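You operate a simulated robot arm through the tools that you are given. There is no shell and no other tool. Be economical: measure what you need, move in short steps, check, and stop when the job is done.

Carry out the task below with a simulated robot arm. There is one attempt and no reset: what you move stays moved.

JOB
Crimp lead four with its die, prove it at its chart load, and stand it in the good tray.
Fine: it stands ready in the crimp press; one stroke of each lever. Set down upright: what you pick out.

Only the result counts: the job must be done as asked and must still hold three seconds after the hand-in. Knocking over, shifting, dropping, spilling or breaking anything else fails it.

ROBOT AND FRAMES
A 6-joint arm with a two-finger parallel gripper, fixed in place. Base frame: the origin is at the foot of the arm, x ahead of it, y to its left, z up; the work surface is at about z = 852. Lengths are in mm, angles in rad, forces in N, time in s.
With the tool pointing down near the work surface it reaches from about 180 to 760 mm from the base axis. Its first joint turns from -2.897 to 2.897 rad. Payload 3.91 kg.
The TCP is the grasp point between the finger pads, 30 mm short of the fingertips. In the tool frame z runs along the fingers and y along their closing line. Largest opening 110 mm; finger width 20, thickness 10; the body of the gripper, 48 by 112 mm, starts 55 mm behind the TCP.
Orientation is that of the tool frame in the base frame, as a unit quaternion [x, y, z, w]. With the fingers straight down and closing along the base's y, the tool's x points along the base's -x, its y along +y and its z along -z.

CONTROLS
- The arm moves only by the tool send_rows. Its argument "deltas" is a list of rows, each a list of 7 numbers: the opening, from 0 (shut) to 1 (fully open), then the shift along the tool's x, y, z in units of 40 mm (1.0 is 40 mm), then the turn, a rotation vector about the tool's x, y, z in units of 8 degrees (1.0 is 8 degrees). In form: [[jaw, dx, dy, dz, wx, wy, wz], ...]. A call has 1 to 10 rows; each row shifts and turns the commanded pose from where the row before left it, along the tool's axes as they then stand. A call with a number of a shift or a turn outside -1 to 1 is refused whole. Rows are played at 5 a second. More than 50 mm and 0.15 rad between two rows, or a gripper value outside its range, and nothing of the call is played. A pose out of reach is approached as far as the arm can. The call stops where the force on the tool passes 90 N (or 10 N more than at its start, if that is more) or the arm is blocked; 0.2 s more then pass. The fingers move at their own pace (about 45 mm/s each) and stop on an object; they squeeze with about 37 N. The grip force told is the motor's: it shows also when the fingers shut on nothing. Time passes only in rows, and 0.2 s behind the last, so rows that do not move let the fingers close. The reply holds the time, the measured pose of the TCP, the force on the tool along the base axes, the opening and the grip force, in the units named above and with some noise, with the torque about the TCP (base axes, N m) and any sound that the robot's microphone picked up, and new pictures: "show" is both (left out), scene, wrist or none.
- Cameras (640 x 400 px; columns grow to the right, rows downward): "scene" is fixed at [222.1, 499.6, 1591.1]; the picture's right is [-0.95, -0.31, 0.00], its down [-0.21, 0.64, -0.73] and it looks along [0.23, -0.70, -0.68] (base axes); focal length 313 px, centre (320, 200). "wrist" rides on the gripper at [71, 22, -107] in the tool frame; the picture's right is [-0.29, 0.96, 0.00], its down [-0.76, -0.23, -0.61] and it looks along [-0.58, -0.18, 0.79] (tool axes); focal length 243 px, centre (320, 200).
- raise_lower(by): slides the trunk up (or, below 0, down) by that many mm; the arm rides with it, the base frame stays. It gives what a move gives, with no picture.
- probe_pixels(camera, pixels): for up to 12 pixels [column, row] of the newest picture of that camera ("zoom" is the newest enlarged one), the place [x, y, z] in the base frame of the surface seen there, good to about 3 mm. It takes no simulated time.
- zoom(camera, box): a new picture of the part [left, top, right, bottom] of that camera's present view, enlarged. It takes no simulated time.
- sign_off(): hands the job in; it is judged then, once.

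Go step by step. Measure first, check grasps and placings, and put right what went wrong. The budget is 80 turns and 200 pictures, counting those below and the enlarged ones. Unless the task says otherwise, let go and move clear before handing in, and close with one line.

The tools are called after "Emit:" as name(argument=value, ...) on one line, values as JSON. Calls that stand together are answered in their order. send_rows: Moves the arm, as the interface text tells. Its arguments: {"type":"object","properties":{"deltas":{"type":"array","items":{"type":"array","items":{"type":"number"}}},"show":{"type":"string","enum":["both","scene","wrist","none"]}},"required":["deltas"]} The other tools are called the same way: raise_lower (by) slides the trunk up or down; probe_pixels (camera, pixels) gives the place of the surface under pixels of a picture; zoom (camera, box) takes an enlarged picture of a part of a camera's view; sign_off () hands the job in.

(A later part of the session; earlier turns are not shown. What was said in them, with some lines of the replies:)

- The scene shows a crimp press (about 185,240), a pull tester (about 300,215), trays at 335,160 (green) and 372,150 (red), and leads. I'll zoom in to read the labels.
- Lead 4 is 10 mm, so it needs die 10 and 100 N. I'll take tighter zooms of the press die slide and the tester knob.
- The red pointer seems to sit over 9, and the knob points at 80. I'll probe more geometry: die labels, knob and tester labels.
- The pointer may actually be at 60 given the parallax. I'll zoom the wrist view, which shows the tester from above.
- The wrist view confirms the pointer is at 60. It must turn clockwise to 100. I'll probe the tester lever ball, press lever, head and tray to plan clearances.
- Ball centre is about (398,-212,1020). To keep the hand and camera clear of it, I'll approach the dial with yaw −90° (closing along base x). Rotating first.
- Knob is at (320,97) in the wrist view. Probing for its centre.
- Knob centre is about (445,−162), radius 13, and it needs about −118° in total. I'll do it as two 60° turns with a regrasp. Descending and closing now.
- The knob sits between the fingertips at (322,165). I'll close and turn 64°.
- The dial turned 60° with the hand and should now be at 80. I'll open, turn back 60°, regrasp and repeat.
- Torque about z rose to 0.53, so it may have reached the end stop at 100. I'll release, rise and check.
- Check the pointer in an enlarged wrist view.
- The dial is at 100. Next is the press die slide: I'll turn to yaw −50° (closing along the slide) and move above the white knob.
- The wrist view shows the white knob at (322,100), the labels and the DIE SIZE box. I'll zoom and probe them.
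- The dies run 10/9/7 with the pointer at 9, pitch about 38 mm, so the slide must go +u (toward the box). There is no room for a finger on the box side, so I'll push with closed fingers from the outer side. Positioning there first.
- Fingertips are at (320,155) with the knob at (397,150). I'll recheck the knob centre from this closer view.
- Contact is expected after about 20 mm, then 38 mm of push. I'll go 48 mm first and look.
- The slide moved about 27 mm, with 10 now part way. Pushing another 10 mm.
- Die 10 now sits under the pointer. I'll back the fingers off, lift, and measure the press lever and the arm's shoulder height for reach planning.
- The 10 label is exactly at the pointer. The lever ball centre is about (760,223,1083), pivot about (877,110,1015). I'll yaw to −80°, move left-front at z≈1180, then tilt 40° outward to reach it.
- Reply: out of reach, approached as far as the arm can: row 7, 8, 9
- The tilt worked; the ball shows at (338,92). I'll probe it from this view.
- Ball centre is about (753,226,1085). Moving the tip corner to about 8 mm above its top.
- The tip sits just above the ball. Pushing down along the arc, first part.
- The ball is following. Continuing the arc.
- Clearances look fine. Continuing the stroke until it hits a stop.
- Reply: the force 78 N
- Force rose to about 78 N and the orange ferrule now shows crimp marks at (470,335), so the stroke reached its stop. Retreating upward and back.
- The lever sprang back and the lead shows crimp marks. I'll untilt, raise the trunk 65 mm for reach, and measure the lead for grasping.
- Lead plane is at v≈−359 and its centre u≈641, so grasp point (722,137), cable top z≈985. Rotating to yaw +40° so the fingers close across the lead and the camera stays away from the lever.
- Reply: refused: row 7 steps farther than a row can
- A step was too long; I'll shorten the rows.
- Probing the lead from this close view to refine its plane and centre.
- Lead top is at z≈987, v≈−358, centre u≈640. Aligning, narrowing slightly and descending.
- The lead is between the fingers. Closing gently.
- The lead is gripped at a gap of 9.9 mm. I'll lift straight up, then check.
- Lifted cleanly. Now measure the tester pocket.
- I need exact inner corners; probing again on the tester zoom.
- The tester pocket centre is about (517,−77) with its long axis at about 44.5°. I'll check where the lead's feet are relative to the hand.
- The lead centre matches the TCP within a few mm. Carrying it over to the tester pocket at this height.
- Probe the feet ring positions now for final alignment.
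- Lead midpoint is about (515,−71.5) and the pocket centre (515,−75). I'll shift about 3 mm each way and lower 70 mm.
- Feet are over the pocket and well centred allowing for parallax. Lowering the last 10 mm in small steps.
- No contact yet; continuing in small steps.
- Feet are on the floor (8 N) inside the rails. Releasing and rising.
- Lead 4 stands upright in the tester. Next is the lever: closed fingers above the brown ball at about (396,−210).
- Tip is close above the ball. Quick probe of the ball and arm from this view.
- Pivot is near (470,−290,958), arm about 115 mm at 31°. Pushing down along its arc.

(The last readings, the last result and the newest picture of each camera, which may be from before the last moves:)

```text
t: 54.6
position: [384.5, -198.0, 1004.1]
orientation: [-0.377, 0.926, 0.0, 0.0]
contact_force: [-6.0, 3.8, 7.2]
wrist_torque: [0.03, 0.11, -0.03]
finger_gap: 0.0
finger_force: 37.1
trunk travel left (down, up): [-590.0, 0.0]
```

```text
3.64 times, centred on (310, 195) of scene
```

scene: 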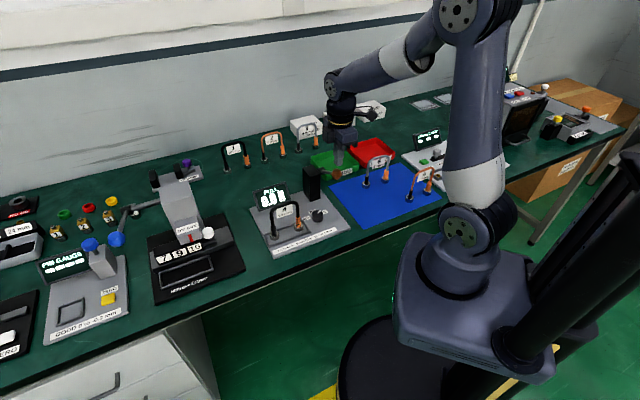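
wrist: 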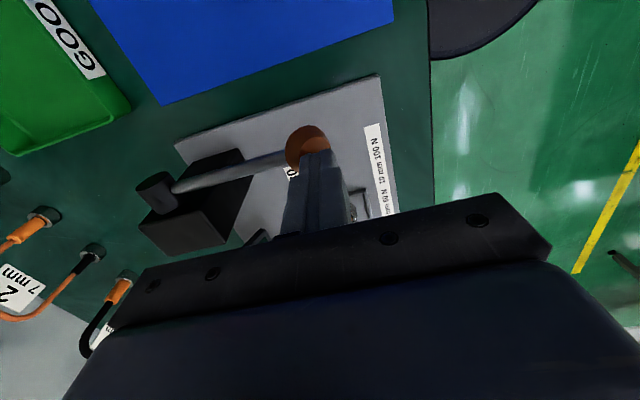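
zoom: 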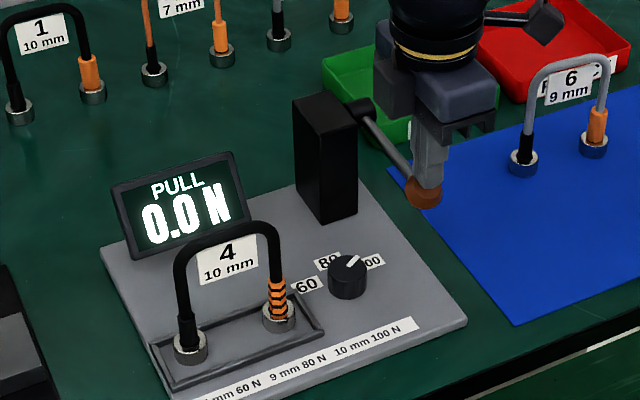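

The lever is following. Continuing down.

Emit:
send_rows(deltas=[[0, 0, -0.12, 0.3, 0, 0, 0], [0, 0, -0.1, 0.3, 0, 0, 0], [0, 0, -0.1, 0.3, 0, 0, 0], [0, 0, -0.1, 0.3, 0, 0, 0], [0, 0, 0, 0, 0, 0, 0]], show="wrist")

Emit:
zoom(camera="scene", box=[240, 140, 380, 250])

```text
t: 55.4
position: [388.1, -201.6, 986.6]
orientation: [-0.378, 0.926, -0.002, 0.004]
contact_force: [-22.6, 19.4, 64.2]
wrist_torque: [0.34, 0.69, -0.04]
finger_gap: 0.1
finger_force: 37.1
trunk travel left (down, up): [-590.0, 0.0]
stopped in row 3: the force on the tool passed its limit (the readings are from after the stop); the commanded pose is now the measured one
```

wrist: 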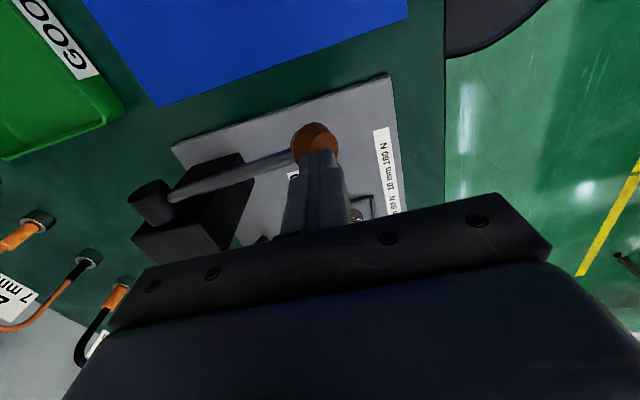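

```text
3.64 times, centred on (310, 195) of scene
```

zoom: 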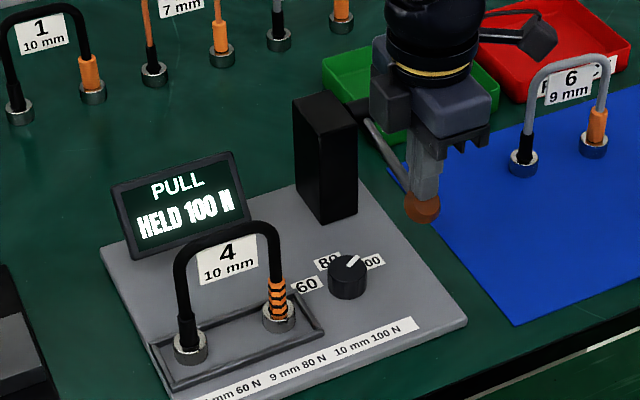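

The display reads "HELD 100 N", so it is proven. I'll lift off so the lever returns, and go back above the lead with the fingers opened.

Emit:
send_rows(deltas=[[0, 0, 0, -0.5, 0, 0, 0], [0, 0, 0, -0.7, 0, 0, 0], [0, 0, 0, -1, 0, 0, 0], [0, 0, 0, -1, 0, 0, 0], [0.32, -0.878, 0, 0, 0, 0, 0], [0.32, -0.878, 0, 0, 0, 0, 0], [0.32, -0.878, 0, 0, 0, 0, 0], [0.32, -0.878, 0, 0, 0, 0, 0], [0.32, -0.878, 0, 0, 0, 0, 0], [0.32, 0, 0, 0, 0, 0, 0]], show="both")

Emit:
probe_pixels(camera="scene", pixels=[[325, 158], [349, 163], [335, 174], [313, 163], [336, 148], [360, 160], [342, 160], [333, 161]])

Emit:
zoom(camera="scene", box=[250, 130, 400, 240])

```text
t: 57.5
position: [519.5, -80.7, 1109.3]
orientation: [-0.378, 0.926, -0.002, 0.002]
contact_force: [0.0, 0.2, -0.5]
wrist_torque: [-0.03, 0.03, -0.01]
finger_gap: 34.9
finger_force: 0.1
trunk travel left (down, up): [-590.0, 0.0]
```

scene: 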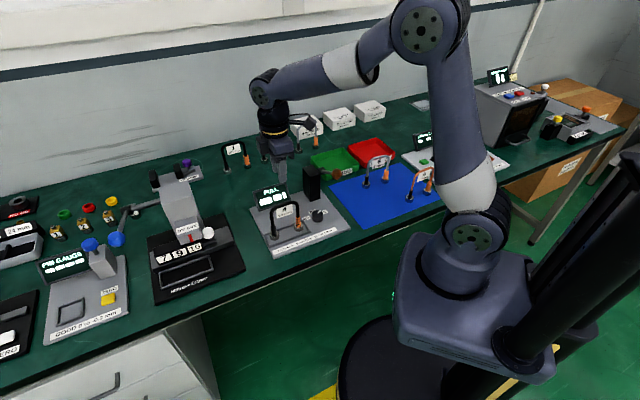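
wrist: 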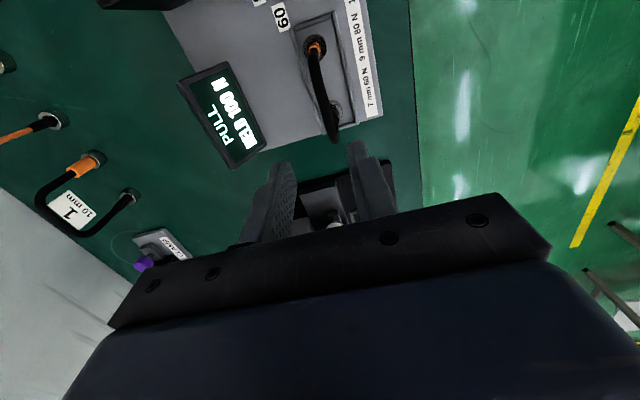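

```text
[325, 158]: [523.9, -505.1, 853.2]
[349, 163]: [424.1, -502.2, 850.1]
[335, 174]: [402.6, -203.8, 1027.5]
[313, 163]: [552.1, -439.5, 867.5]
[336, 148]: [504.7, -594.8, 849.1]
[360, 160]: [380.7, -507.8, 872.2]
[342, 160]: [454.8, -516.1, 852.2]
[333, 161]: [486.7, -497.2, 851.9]
```

```text
3.64 times, centred on (325, 185) of scene
```

zoom: 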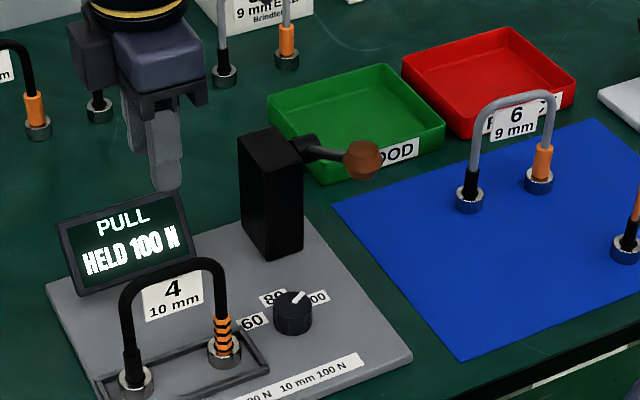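

Aligning to the earlier grasp pose (513.6,−79), descending and closing.

Emit:
send_rows(deltas=[[0.32, 0.075, 0.133, 0, 0, 0, 0], [0.32, 0, 0, 0.6, 0, 0, 0], [0.32, 0, 0, 0.7, 0, 0, 0], [0.32, 0, 0, 0.8, 0, 0, 0], [0.32, 0, 0, 0.8, 0, 0, 0], [0.32, 0, 0, 0.63, 0, 0, 0], [0.32, 0, 0, 0, 0, 0, 0], [0.05, 0, 0, 0, 0, 0, 0], [0, 0, 0, 0, 0, 0, 0], [0, 0, 0, 0, 0, 0, 0]], show="both")

Emit:
zoom(camera="scene", box=[240, 170, 340, 260])

```text
t: 59.8
position: [511.9, -79.7, 968.2]
orientation: [-0.379, 0.925, -0.002, 0.002]
contact_force: [0.6, -0.1, -0.2]
wrist_torque: [0.01, 0.0, -0.01]
finger_gap: 10.1
finger_force: 36.8
trunk travel left (down, up): [-590.0, 0.0]
```

scene: 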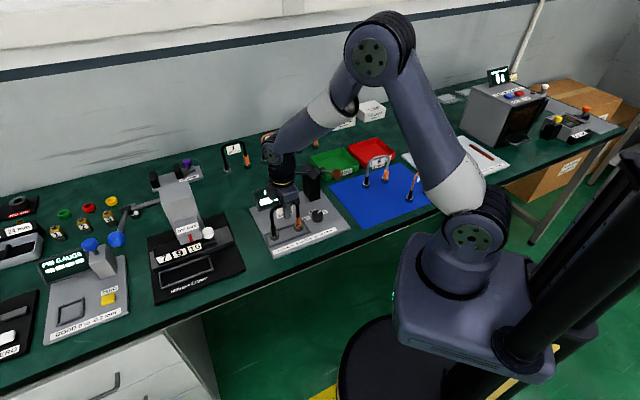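
wrist: 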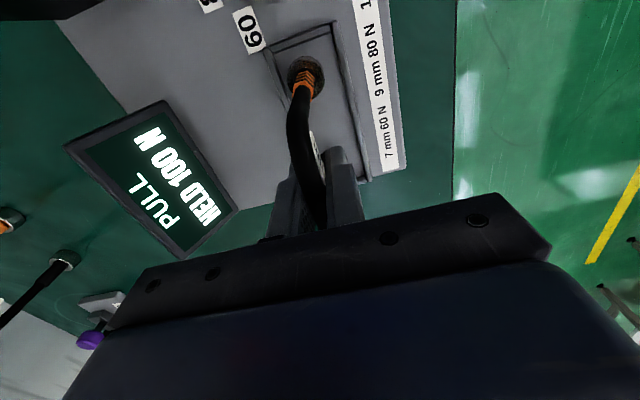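

```text
4.44 times, centred on (290, 215) of scene
```

zoom: 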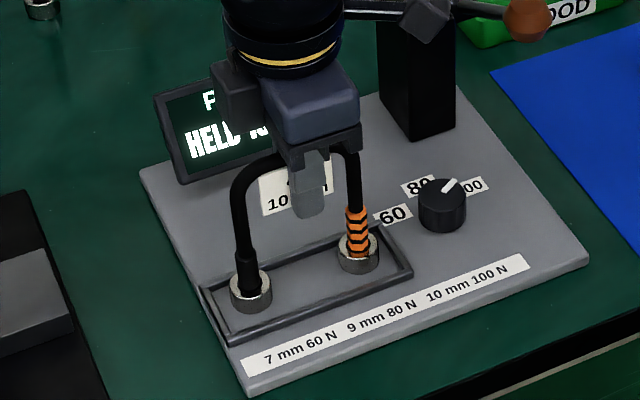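

Gripped at 10.1 mm. Tray GOOD is a square with its diagonals along x and y, centre about (472,−465). I'll lift high, turn to yaw 0 so the lead lies along the diagonal, and carry it over.

Emit:
send_rows(deltas=[[0, 0, 0, -0.4, 0, 0, 0], [0, 0, 0, -0.8, 0, 0, 0], [0, 0, 0, -1, 0, 0, 0], [0, 0, 0, -1, 0, 0, 0], [0, 0, 0, -1, 0, 0, 0], [0, 0, 0, -0.4, 0, 0, 1], [0, 0, 0, 0, 0, 0, 1], [0, 0, 0, 0, 0, 0, 1], [0, 0, 0, 0, 0, 0, 1], [0, 0, 0, 0, 0, 0, 1]], show="scene")

Emit:
send_rows(deltas=[[0, 0, 0, 0, 0, 0, 0.56], [0, 0.2, -0.95, 0, 0, 0, 0], [0, 0.2, -0.95, 0, 0, 0, 0], [0, 0.2, -0.95, 0, 0, 0, 0], [0, 0.2, -0.95, 0, 0, 0, 0], [0, 0.2, -0.95, 0, 0, 0, 0], [0, 0, -1, 0, 0, 0, 0], [0, 0, -1, 0, 0, 0, 0], [0, 0, -0.9, 0, 0, 0, 0], [0, 0, 0, 0, 0, 0, 0]], show="both")

```text
t: 62.0
position: [512.8, -81.1, 1153.3]
orientation: [-0.037, 0.999, -0.001, 0.003]
contact_force: [-1.1, 0.3, -0.9]
wrist_torque: [0.01, 0.01, 0.0]
finger_gap: 10.2
finger_force: 36.7
trunk travel left (down, up): [-590.0, 0.0]
```

scene: 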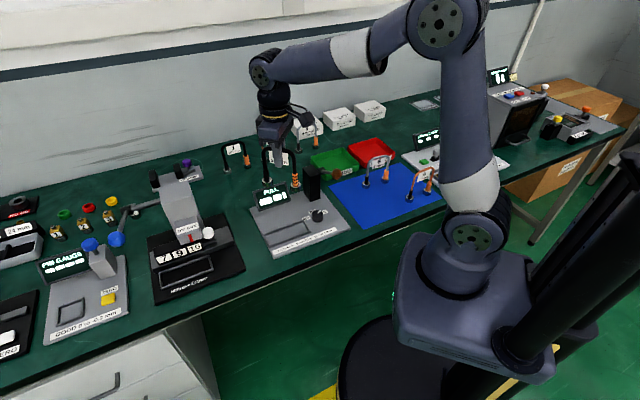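

```text
t: 64.2
position: [475.3, -386.9, 1152.6]
orientation: [0.0, 1.0, -0.001, 0.002]
contact_force: [1.0, -0.2, -1.2]
wrist_torque: [-0.01, 0.01, 0.03]
finger_gap: 9.9
finger_force: 36.8
trunk travel left (down, up): [-590.0, 0.0]
```

scene: 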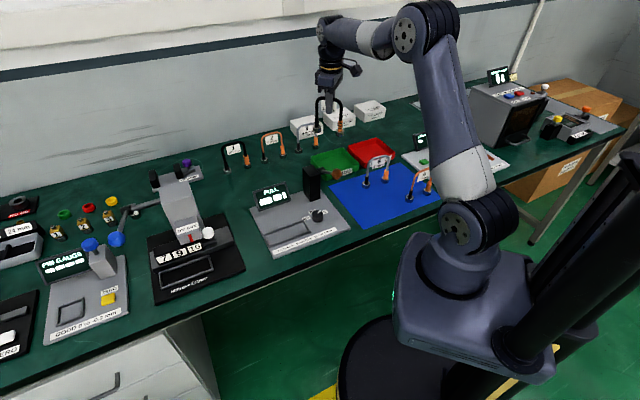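
wrist: 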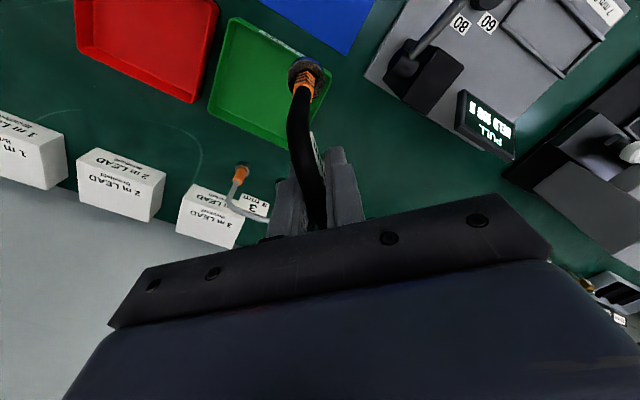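

I'm at y=−387. Probing the tray corners from this view.

Emit:
probe_pixels(camera="wrist", pixels=[[233, 20], [212, 108], [280, 147], [330, 75], [240, 35], [225, 100], [275, 130], [260, 85], [205, 98], [285, 40]])

Emit:
zoom(camera="wrist", box=[180, 0, 360, 200])

Emit:
zoom(camera="scene", box=[280, 80, 400, 200])

```text
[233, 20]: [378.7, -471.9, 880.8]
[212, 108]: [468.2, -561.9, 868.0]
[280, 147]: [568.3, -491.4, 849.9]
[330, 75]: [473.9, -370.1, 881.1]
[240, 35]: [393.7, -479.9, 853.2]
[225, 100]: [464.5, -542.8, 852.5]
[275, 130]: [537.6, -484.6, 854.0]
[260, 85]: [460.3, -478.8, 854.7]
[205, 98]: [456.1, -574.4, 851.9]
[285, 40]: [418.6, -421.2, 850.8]
```

```text
2.00 times, centred on (270, 100) of wrist
```

zoom: 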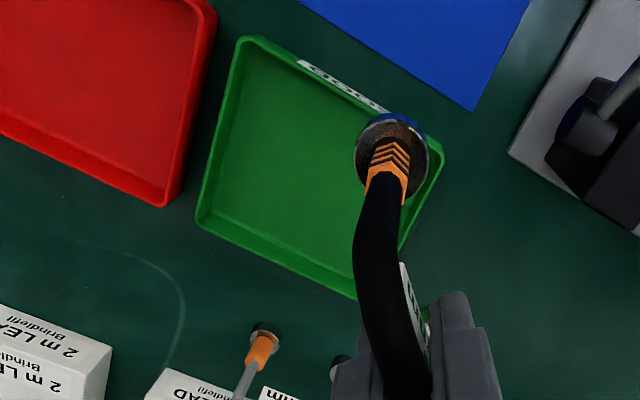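

```text
3.33 times, centred on (340, 140) of scene
```

zoom: 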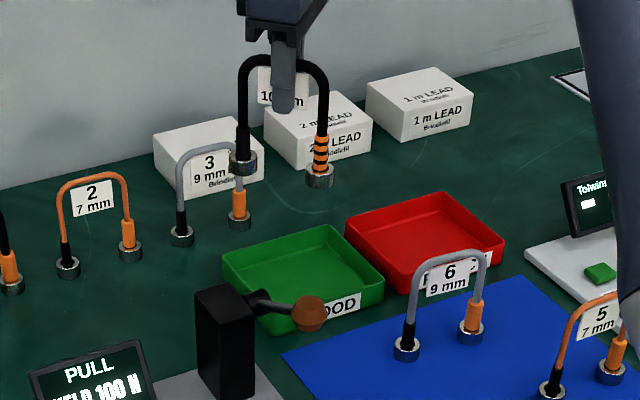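

Tray centre is about (471,−467), floor z≈853. Moving over it and lowering to about 10 mm above the floor.

Emit:
send_rows(deltas=[[0, 0.1, -1, 0, 0, 0, 0], [0, 0, -1, 0, 0, 0, 0], [0, 0, 0, 1, 0, 0, 0], [0, 0, 0, 1, 0, 0, 0], [0, 0, 0, 1, 0, 0, 0], [0, 0, 0, 0.8, 0, 0, 0], [0, 0, 0, 0.5, 0, 0, 0], [0, 0, 0, 0.2, 0, 0, 0], [0, 0, 0, 0, 0, 0, 0]], show="both")

Emit:
zoom(camera="scene", box=[280, 100, 400, 200])

```text
t: 66.2
position: [469.3, -466.2, 973.0]
orientation: [0.0, 1.0, -0.002, 0.002]
contact_force: [0.1, 0.3, -1.7]
wrist_torque: [0.02, -0.01, 0.01]
finger_gap: 9.8
finger_force: 37.3
trunk travel left (down, up): [-590.0, 0.0]
```

scene: 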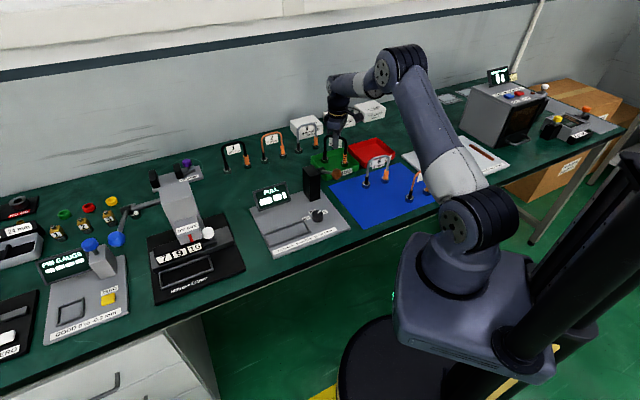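
wrist: 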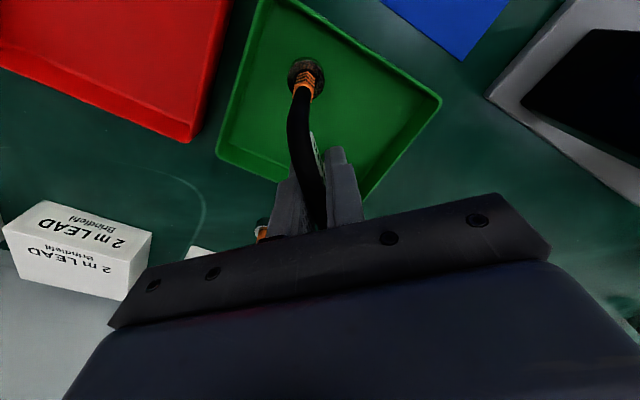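

```text
4.00 times, centred on (340, 150) of scene
```

zoom: 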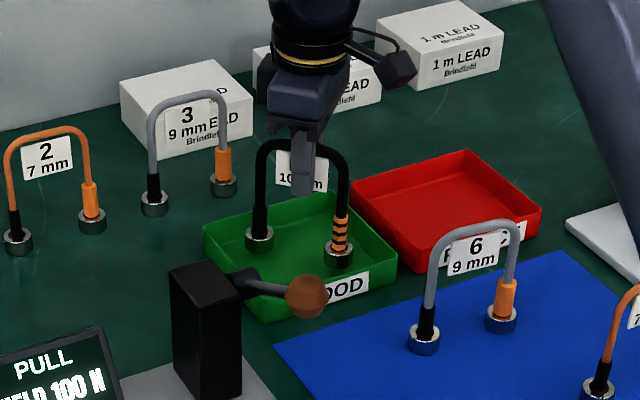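

The lead is over the tray interior with both feet inside. Lowering gently to contact.

Emit:
send_rows(deltas=[[0, 0, 0, 0.12, 0, 0, 0], [0, 0, 0, 0.1, 0, 0, 0], [0, 0, 0, 0.06, 0, 0, 0], [0, 0, 0, 0, 0, 0, 0]], show="none")

```text
t: 67.2
position: [469.6, -466.1, 960.9]
orientation: [0.001, 1.0, 0.0, 0.002]
contact_force: [0.1, -0.1, -0.9]
wrist_torque: [0.0, -0.01, 0.01]
finger_gap: 10.0
finger_force: 36.8
trunk travel left (down, up): [-590.0, 0.0]
```

No contact yet; continuing in 1–2 mm steps.

Emit:
send_rows(deltas=[[0, 0, 0, 0.05, 0, 0, 0], [0, 0, 0, 0.02, 0, 0, 0], [0, 0, 0, 0, 0, 0, 0]], show="none")

Emit:
zoom(camera="scene", box=[305, 130, 375, 185])

```text
t: 68.0
position: [469.4, -465.6, 960.1]
orientation: [0.0, 1.0, -0.002, 0.004]
contact_force: [-0.4, -0.6, 9.1]
wrist_torque: [0.11, 0.37, -0.03]
finger_gap: 9.9
finger_force: 37.1
trunk travel left (down, up): [-590.0, 0.0]
```

```text
7.27 times, centred on (340, 158) of scene
```

zoom: 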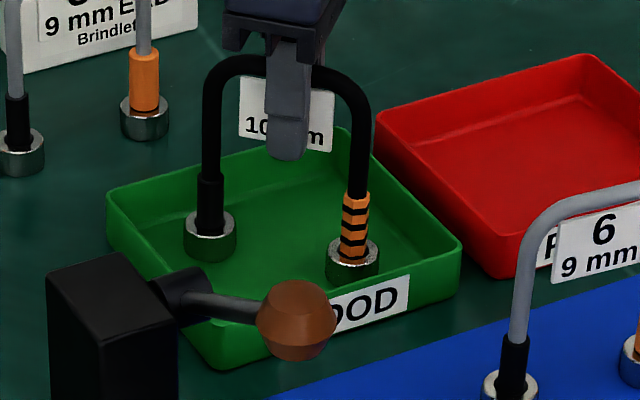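

Contact of 9 N on the tray floor, upright. Releasing and rising clear.

Emit:
send_rows(deltas=[[0.3, 0, 0, 0, 0, 0, 0], [0.3, 0, 0, 0, 0, 0, 0], [0.3, 0, 0, 0, 0, 0, 0], [0.3, 0, 0, -0.6, 0, 0, 0], [0.3, 0, 0, -1, 0, 0, 0], [0.3, 0, 0, -1, 0, 0, 0], [0.3, 0, 0, -1, 0, 0, 0], [0.3, 0, 0, -1, 0, 0, 0], [0.3, 0, 0, 0, 0, 0, 0]], show="both")

Emit:
zoom(camera="scene", box=[240, 110, 400, 240])

```text
t: 70.0
position: [468.4, -469.3, 1142.2]
orientation: [0.001, 1.0, -0.001, 0.002]
contact_force: [-1.1, -0.1, 0.2]
wrist_torque: [-0.03, 0.01, -0.01]
finger_gap: 33.2
finger_force: 0.1
trunk travel left (down, up): [-590.0, 0.0]
```

scene: 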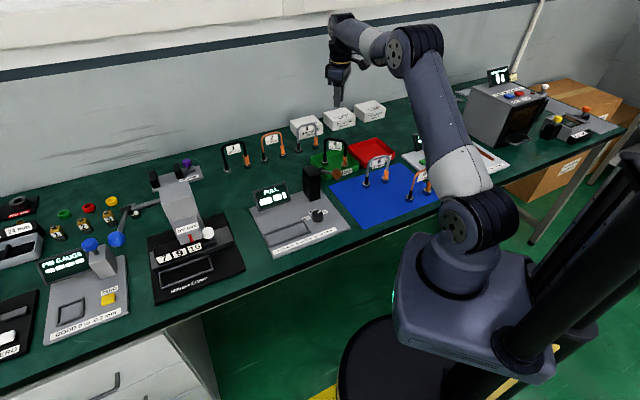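
wrist: 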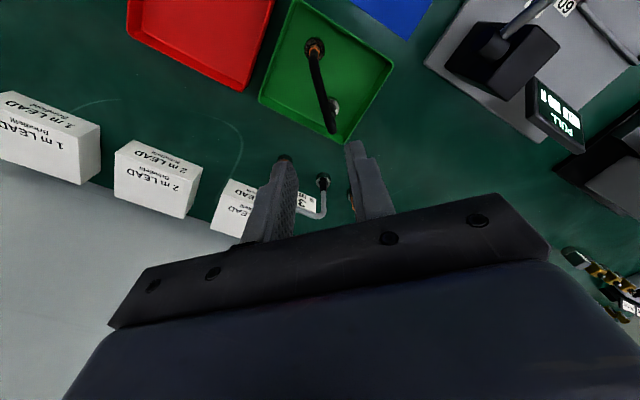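

```text
3.08 times, centred on (320, 175) of scene
```

zoom: 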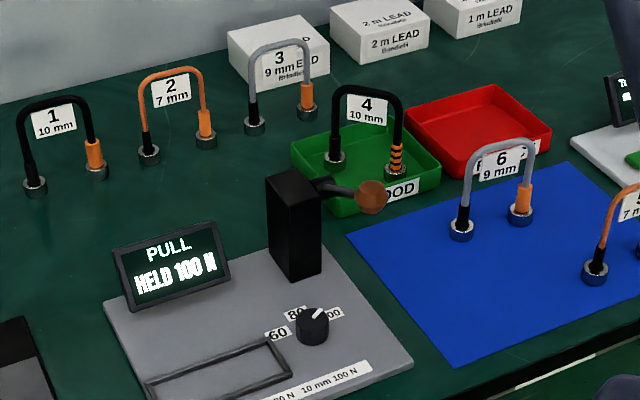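

Lead 4 stands upright in the GOOD tray, the display shows HELD 100 N, and nothing else has moved. The arm is clear, so I'm handing in.

Emit:
sign_off()

```text
The job is handed in.
```

Lead four was crimped with the 10 mm die, held at its chart load of 100 N, and now stands upright in the good tray; the job is handed in.
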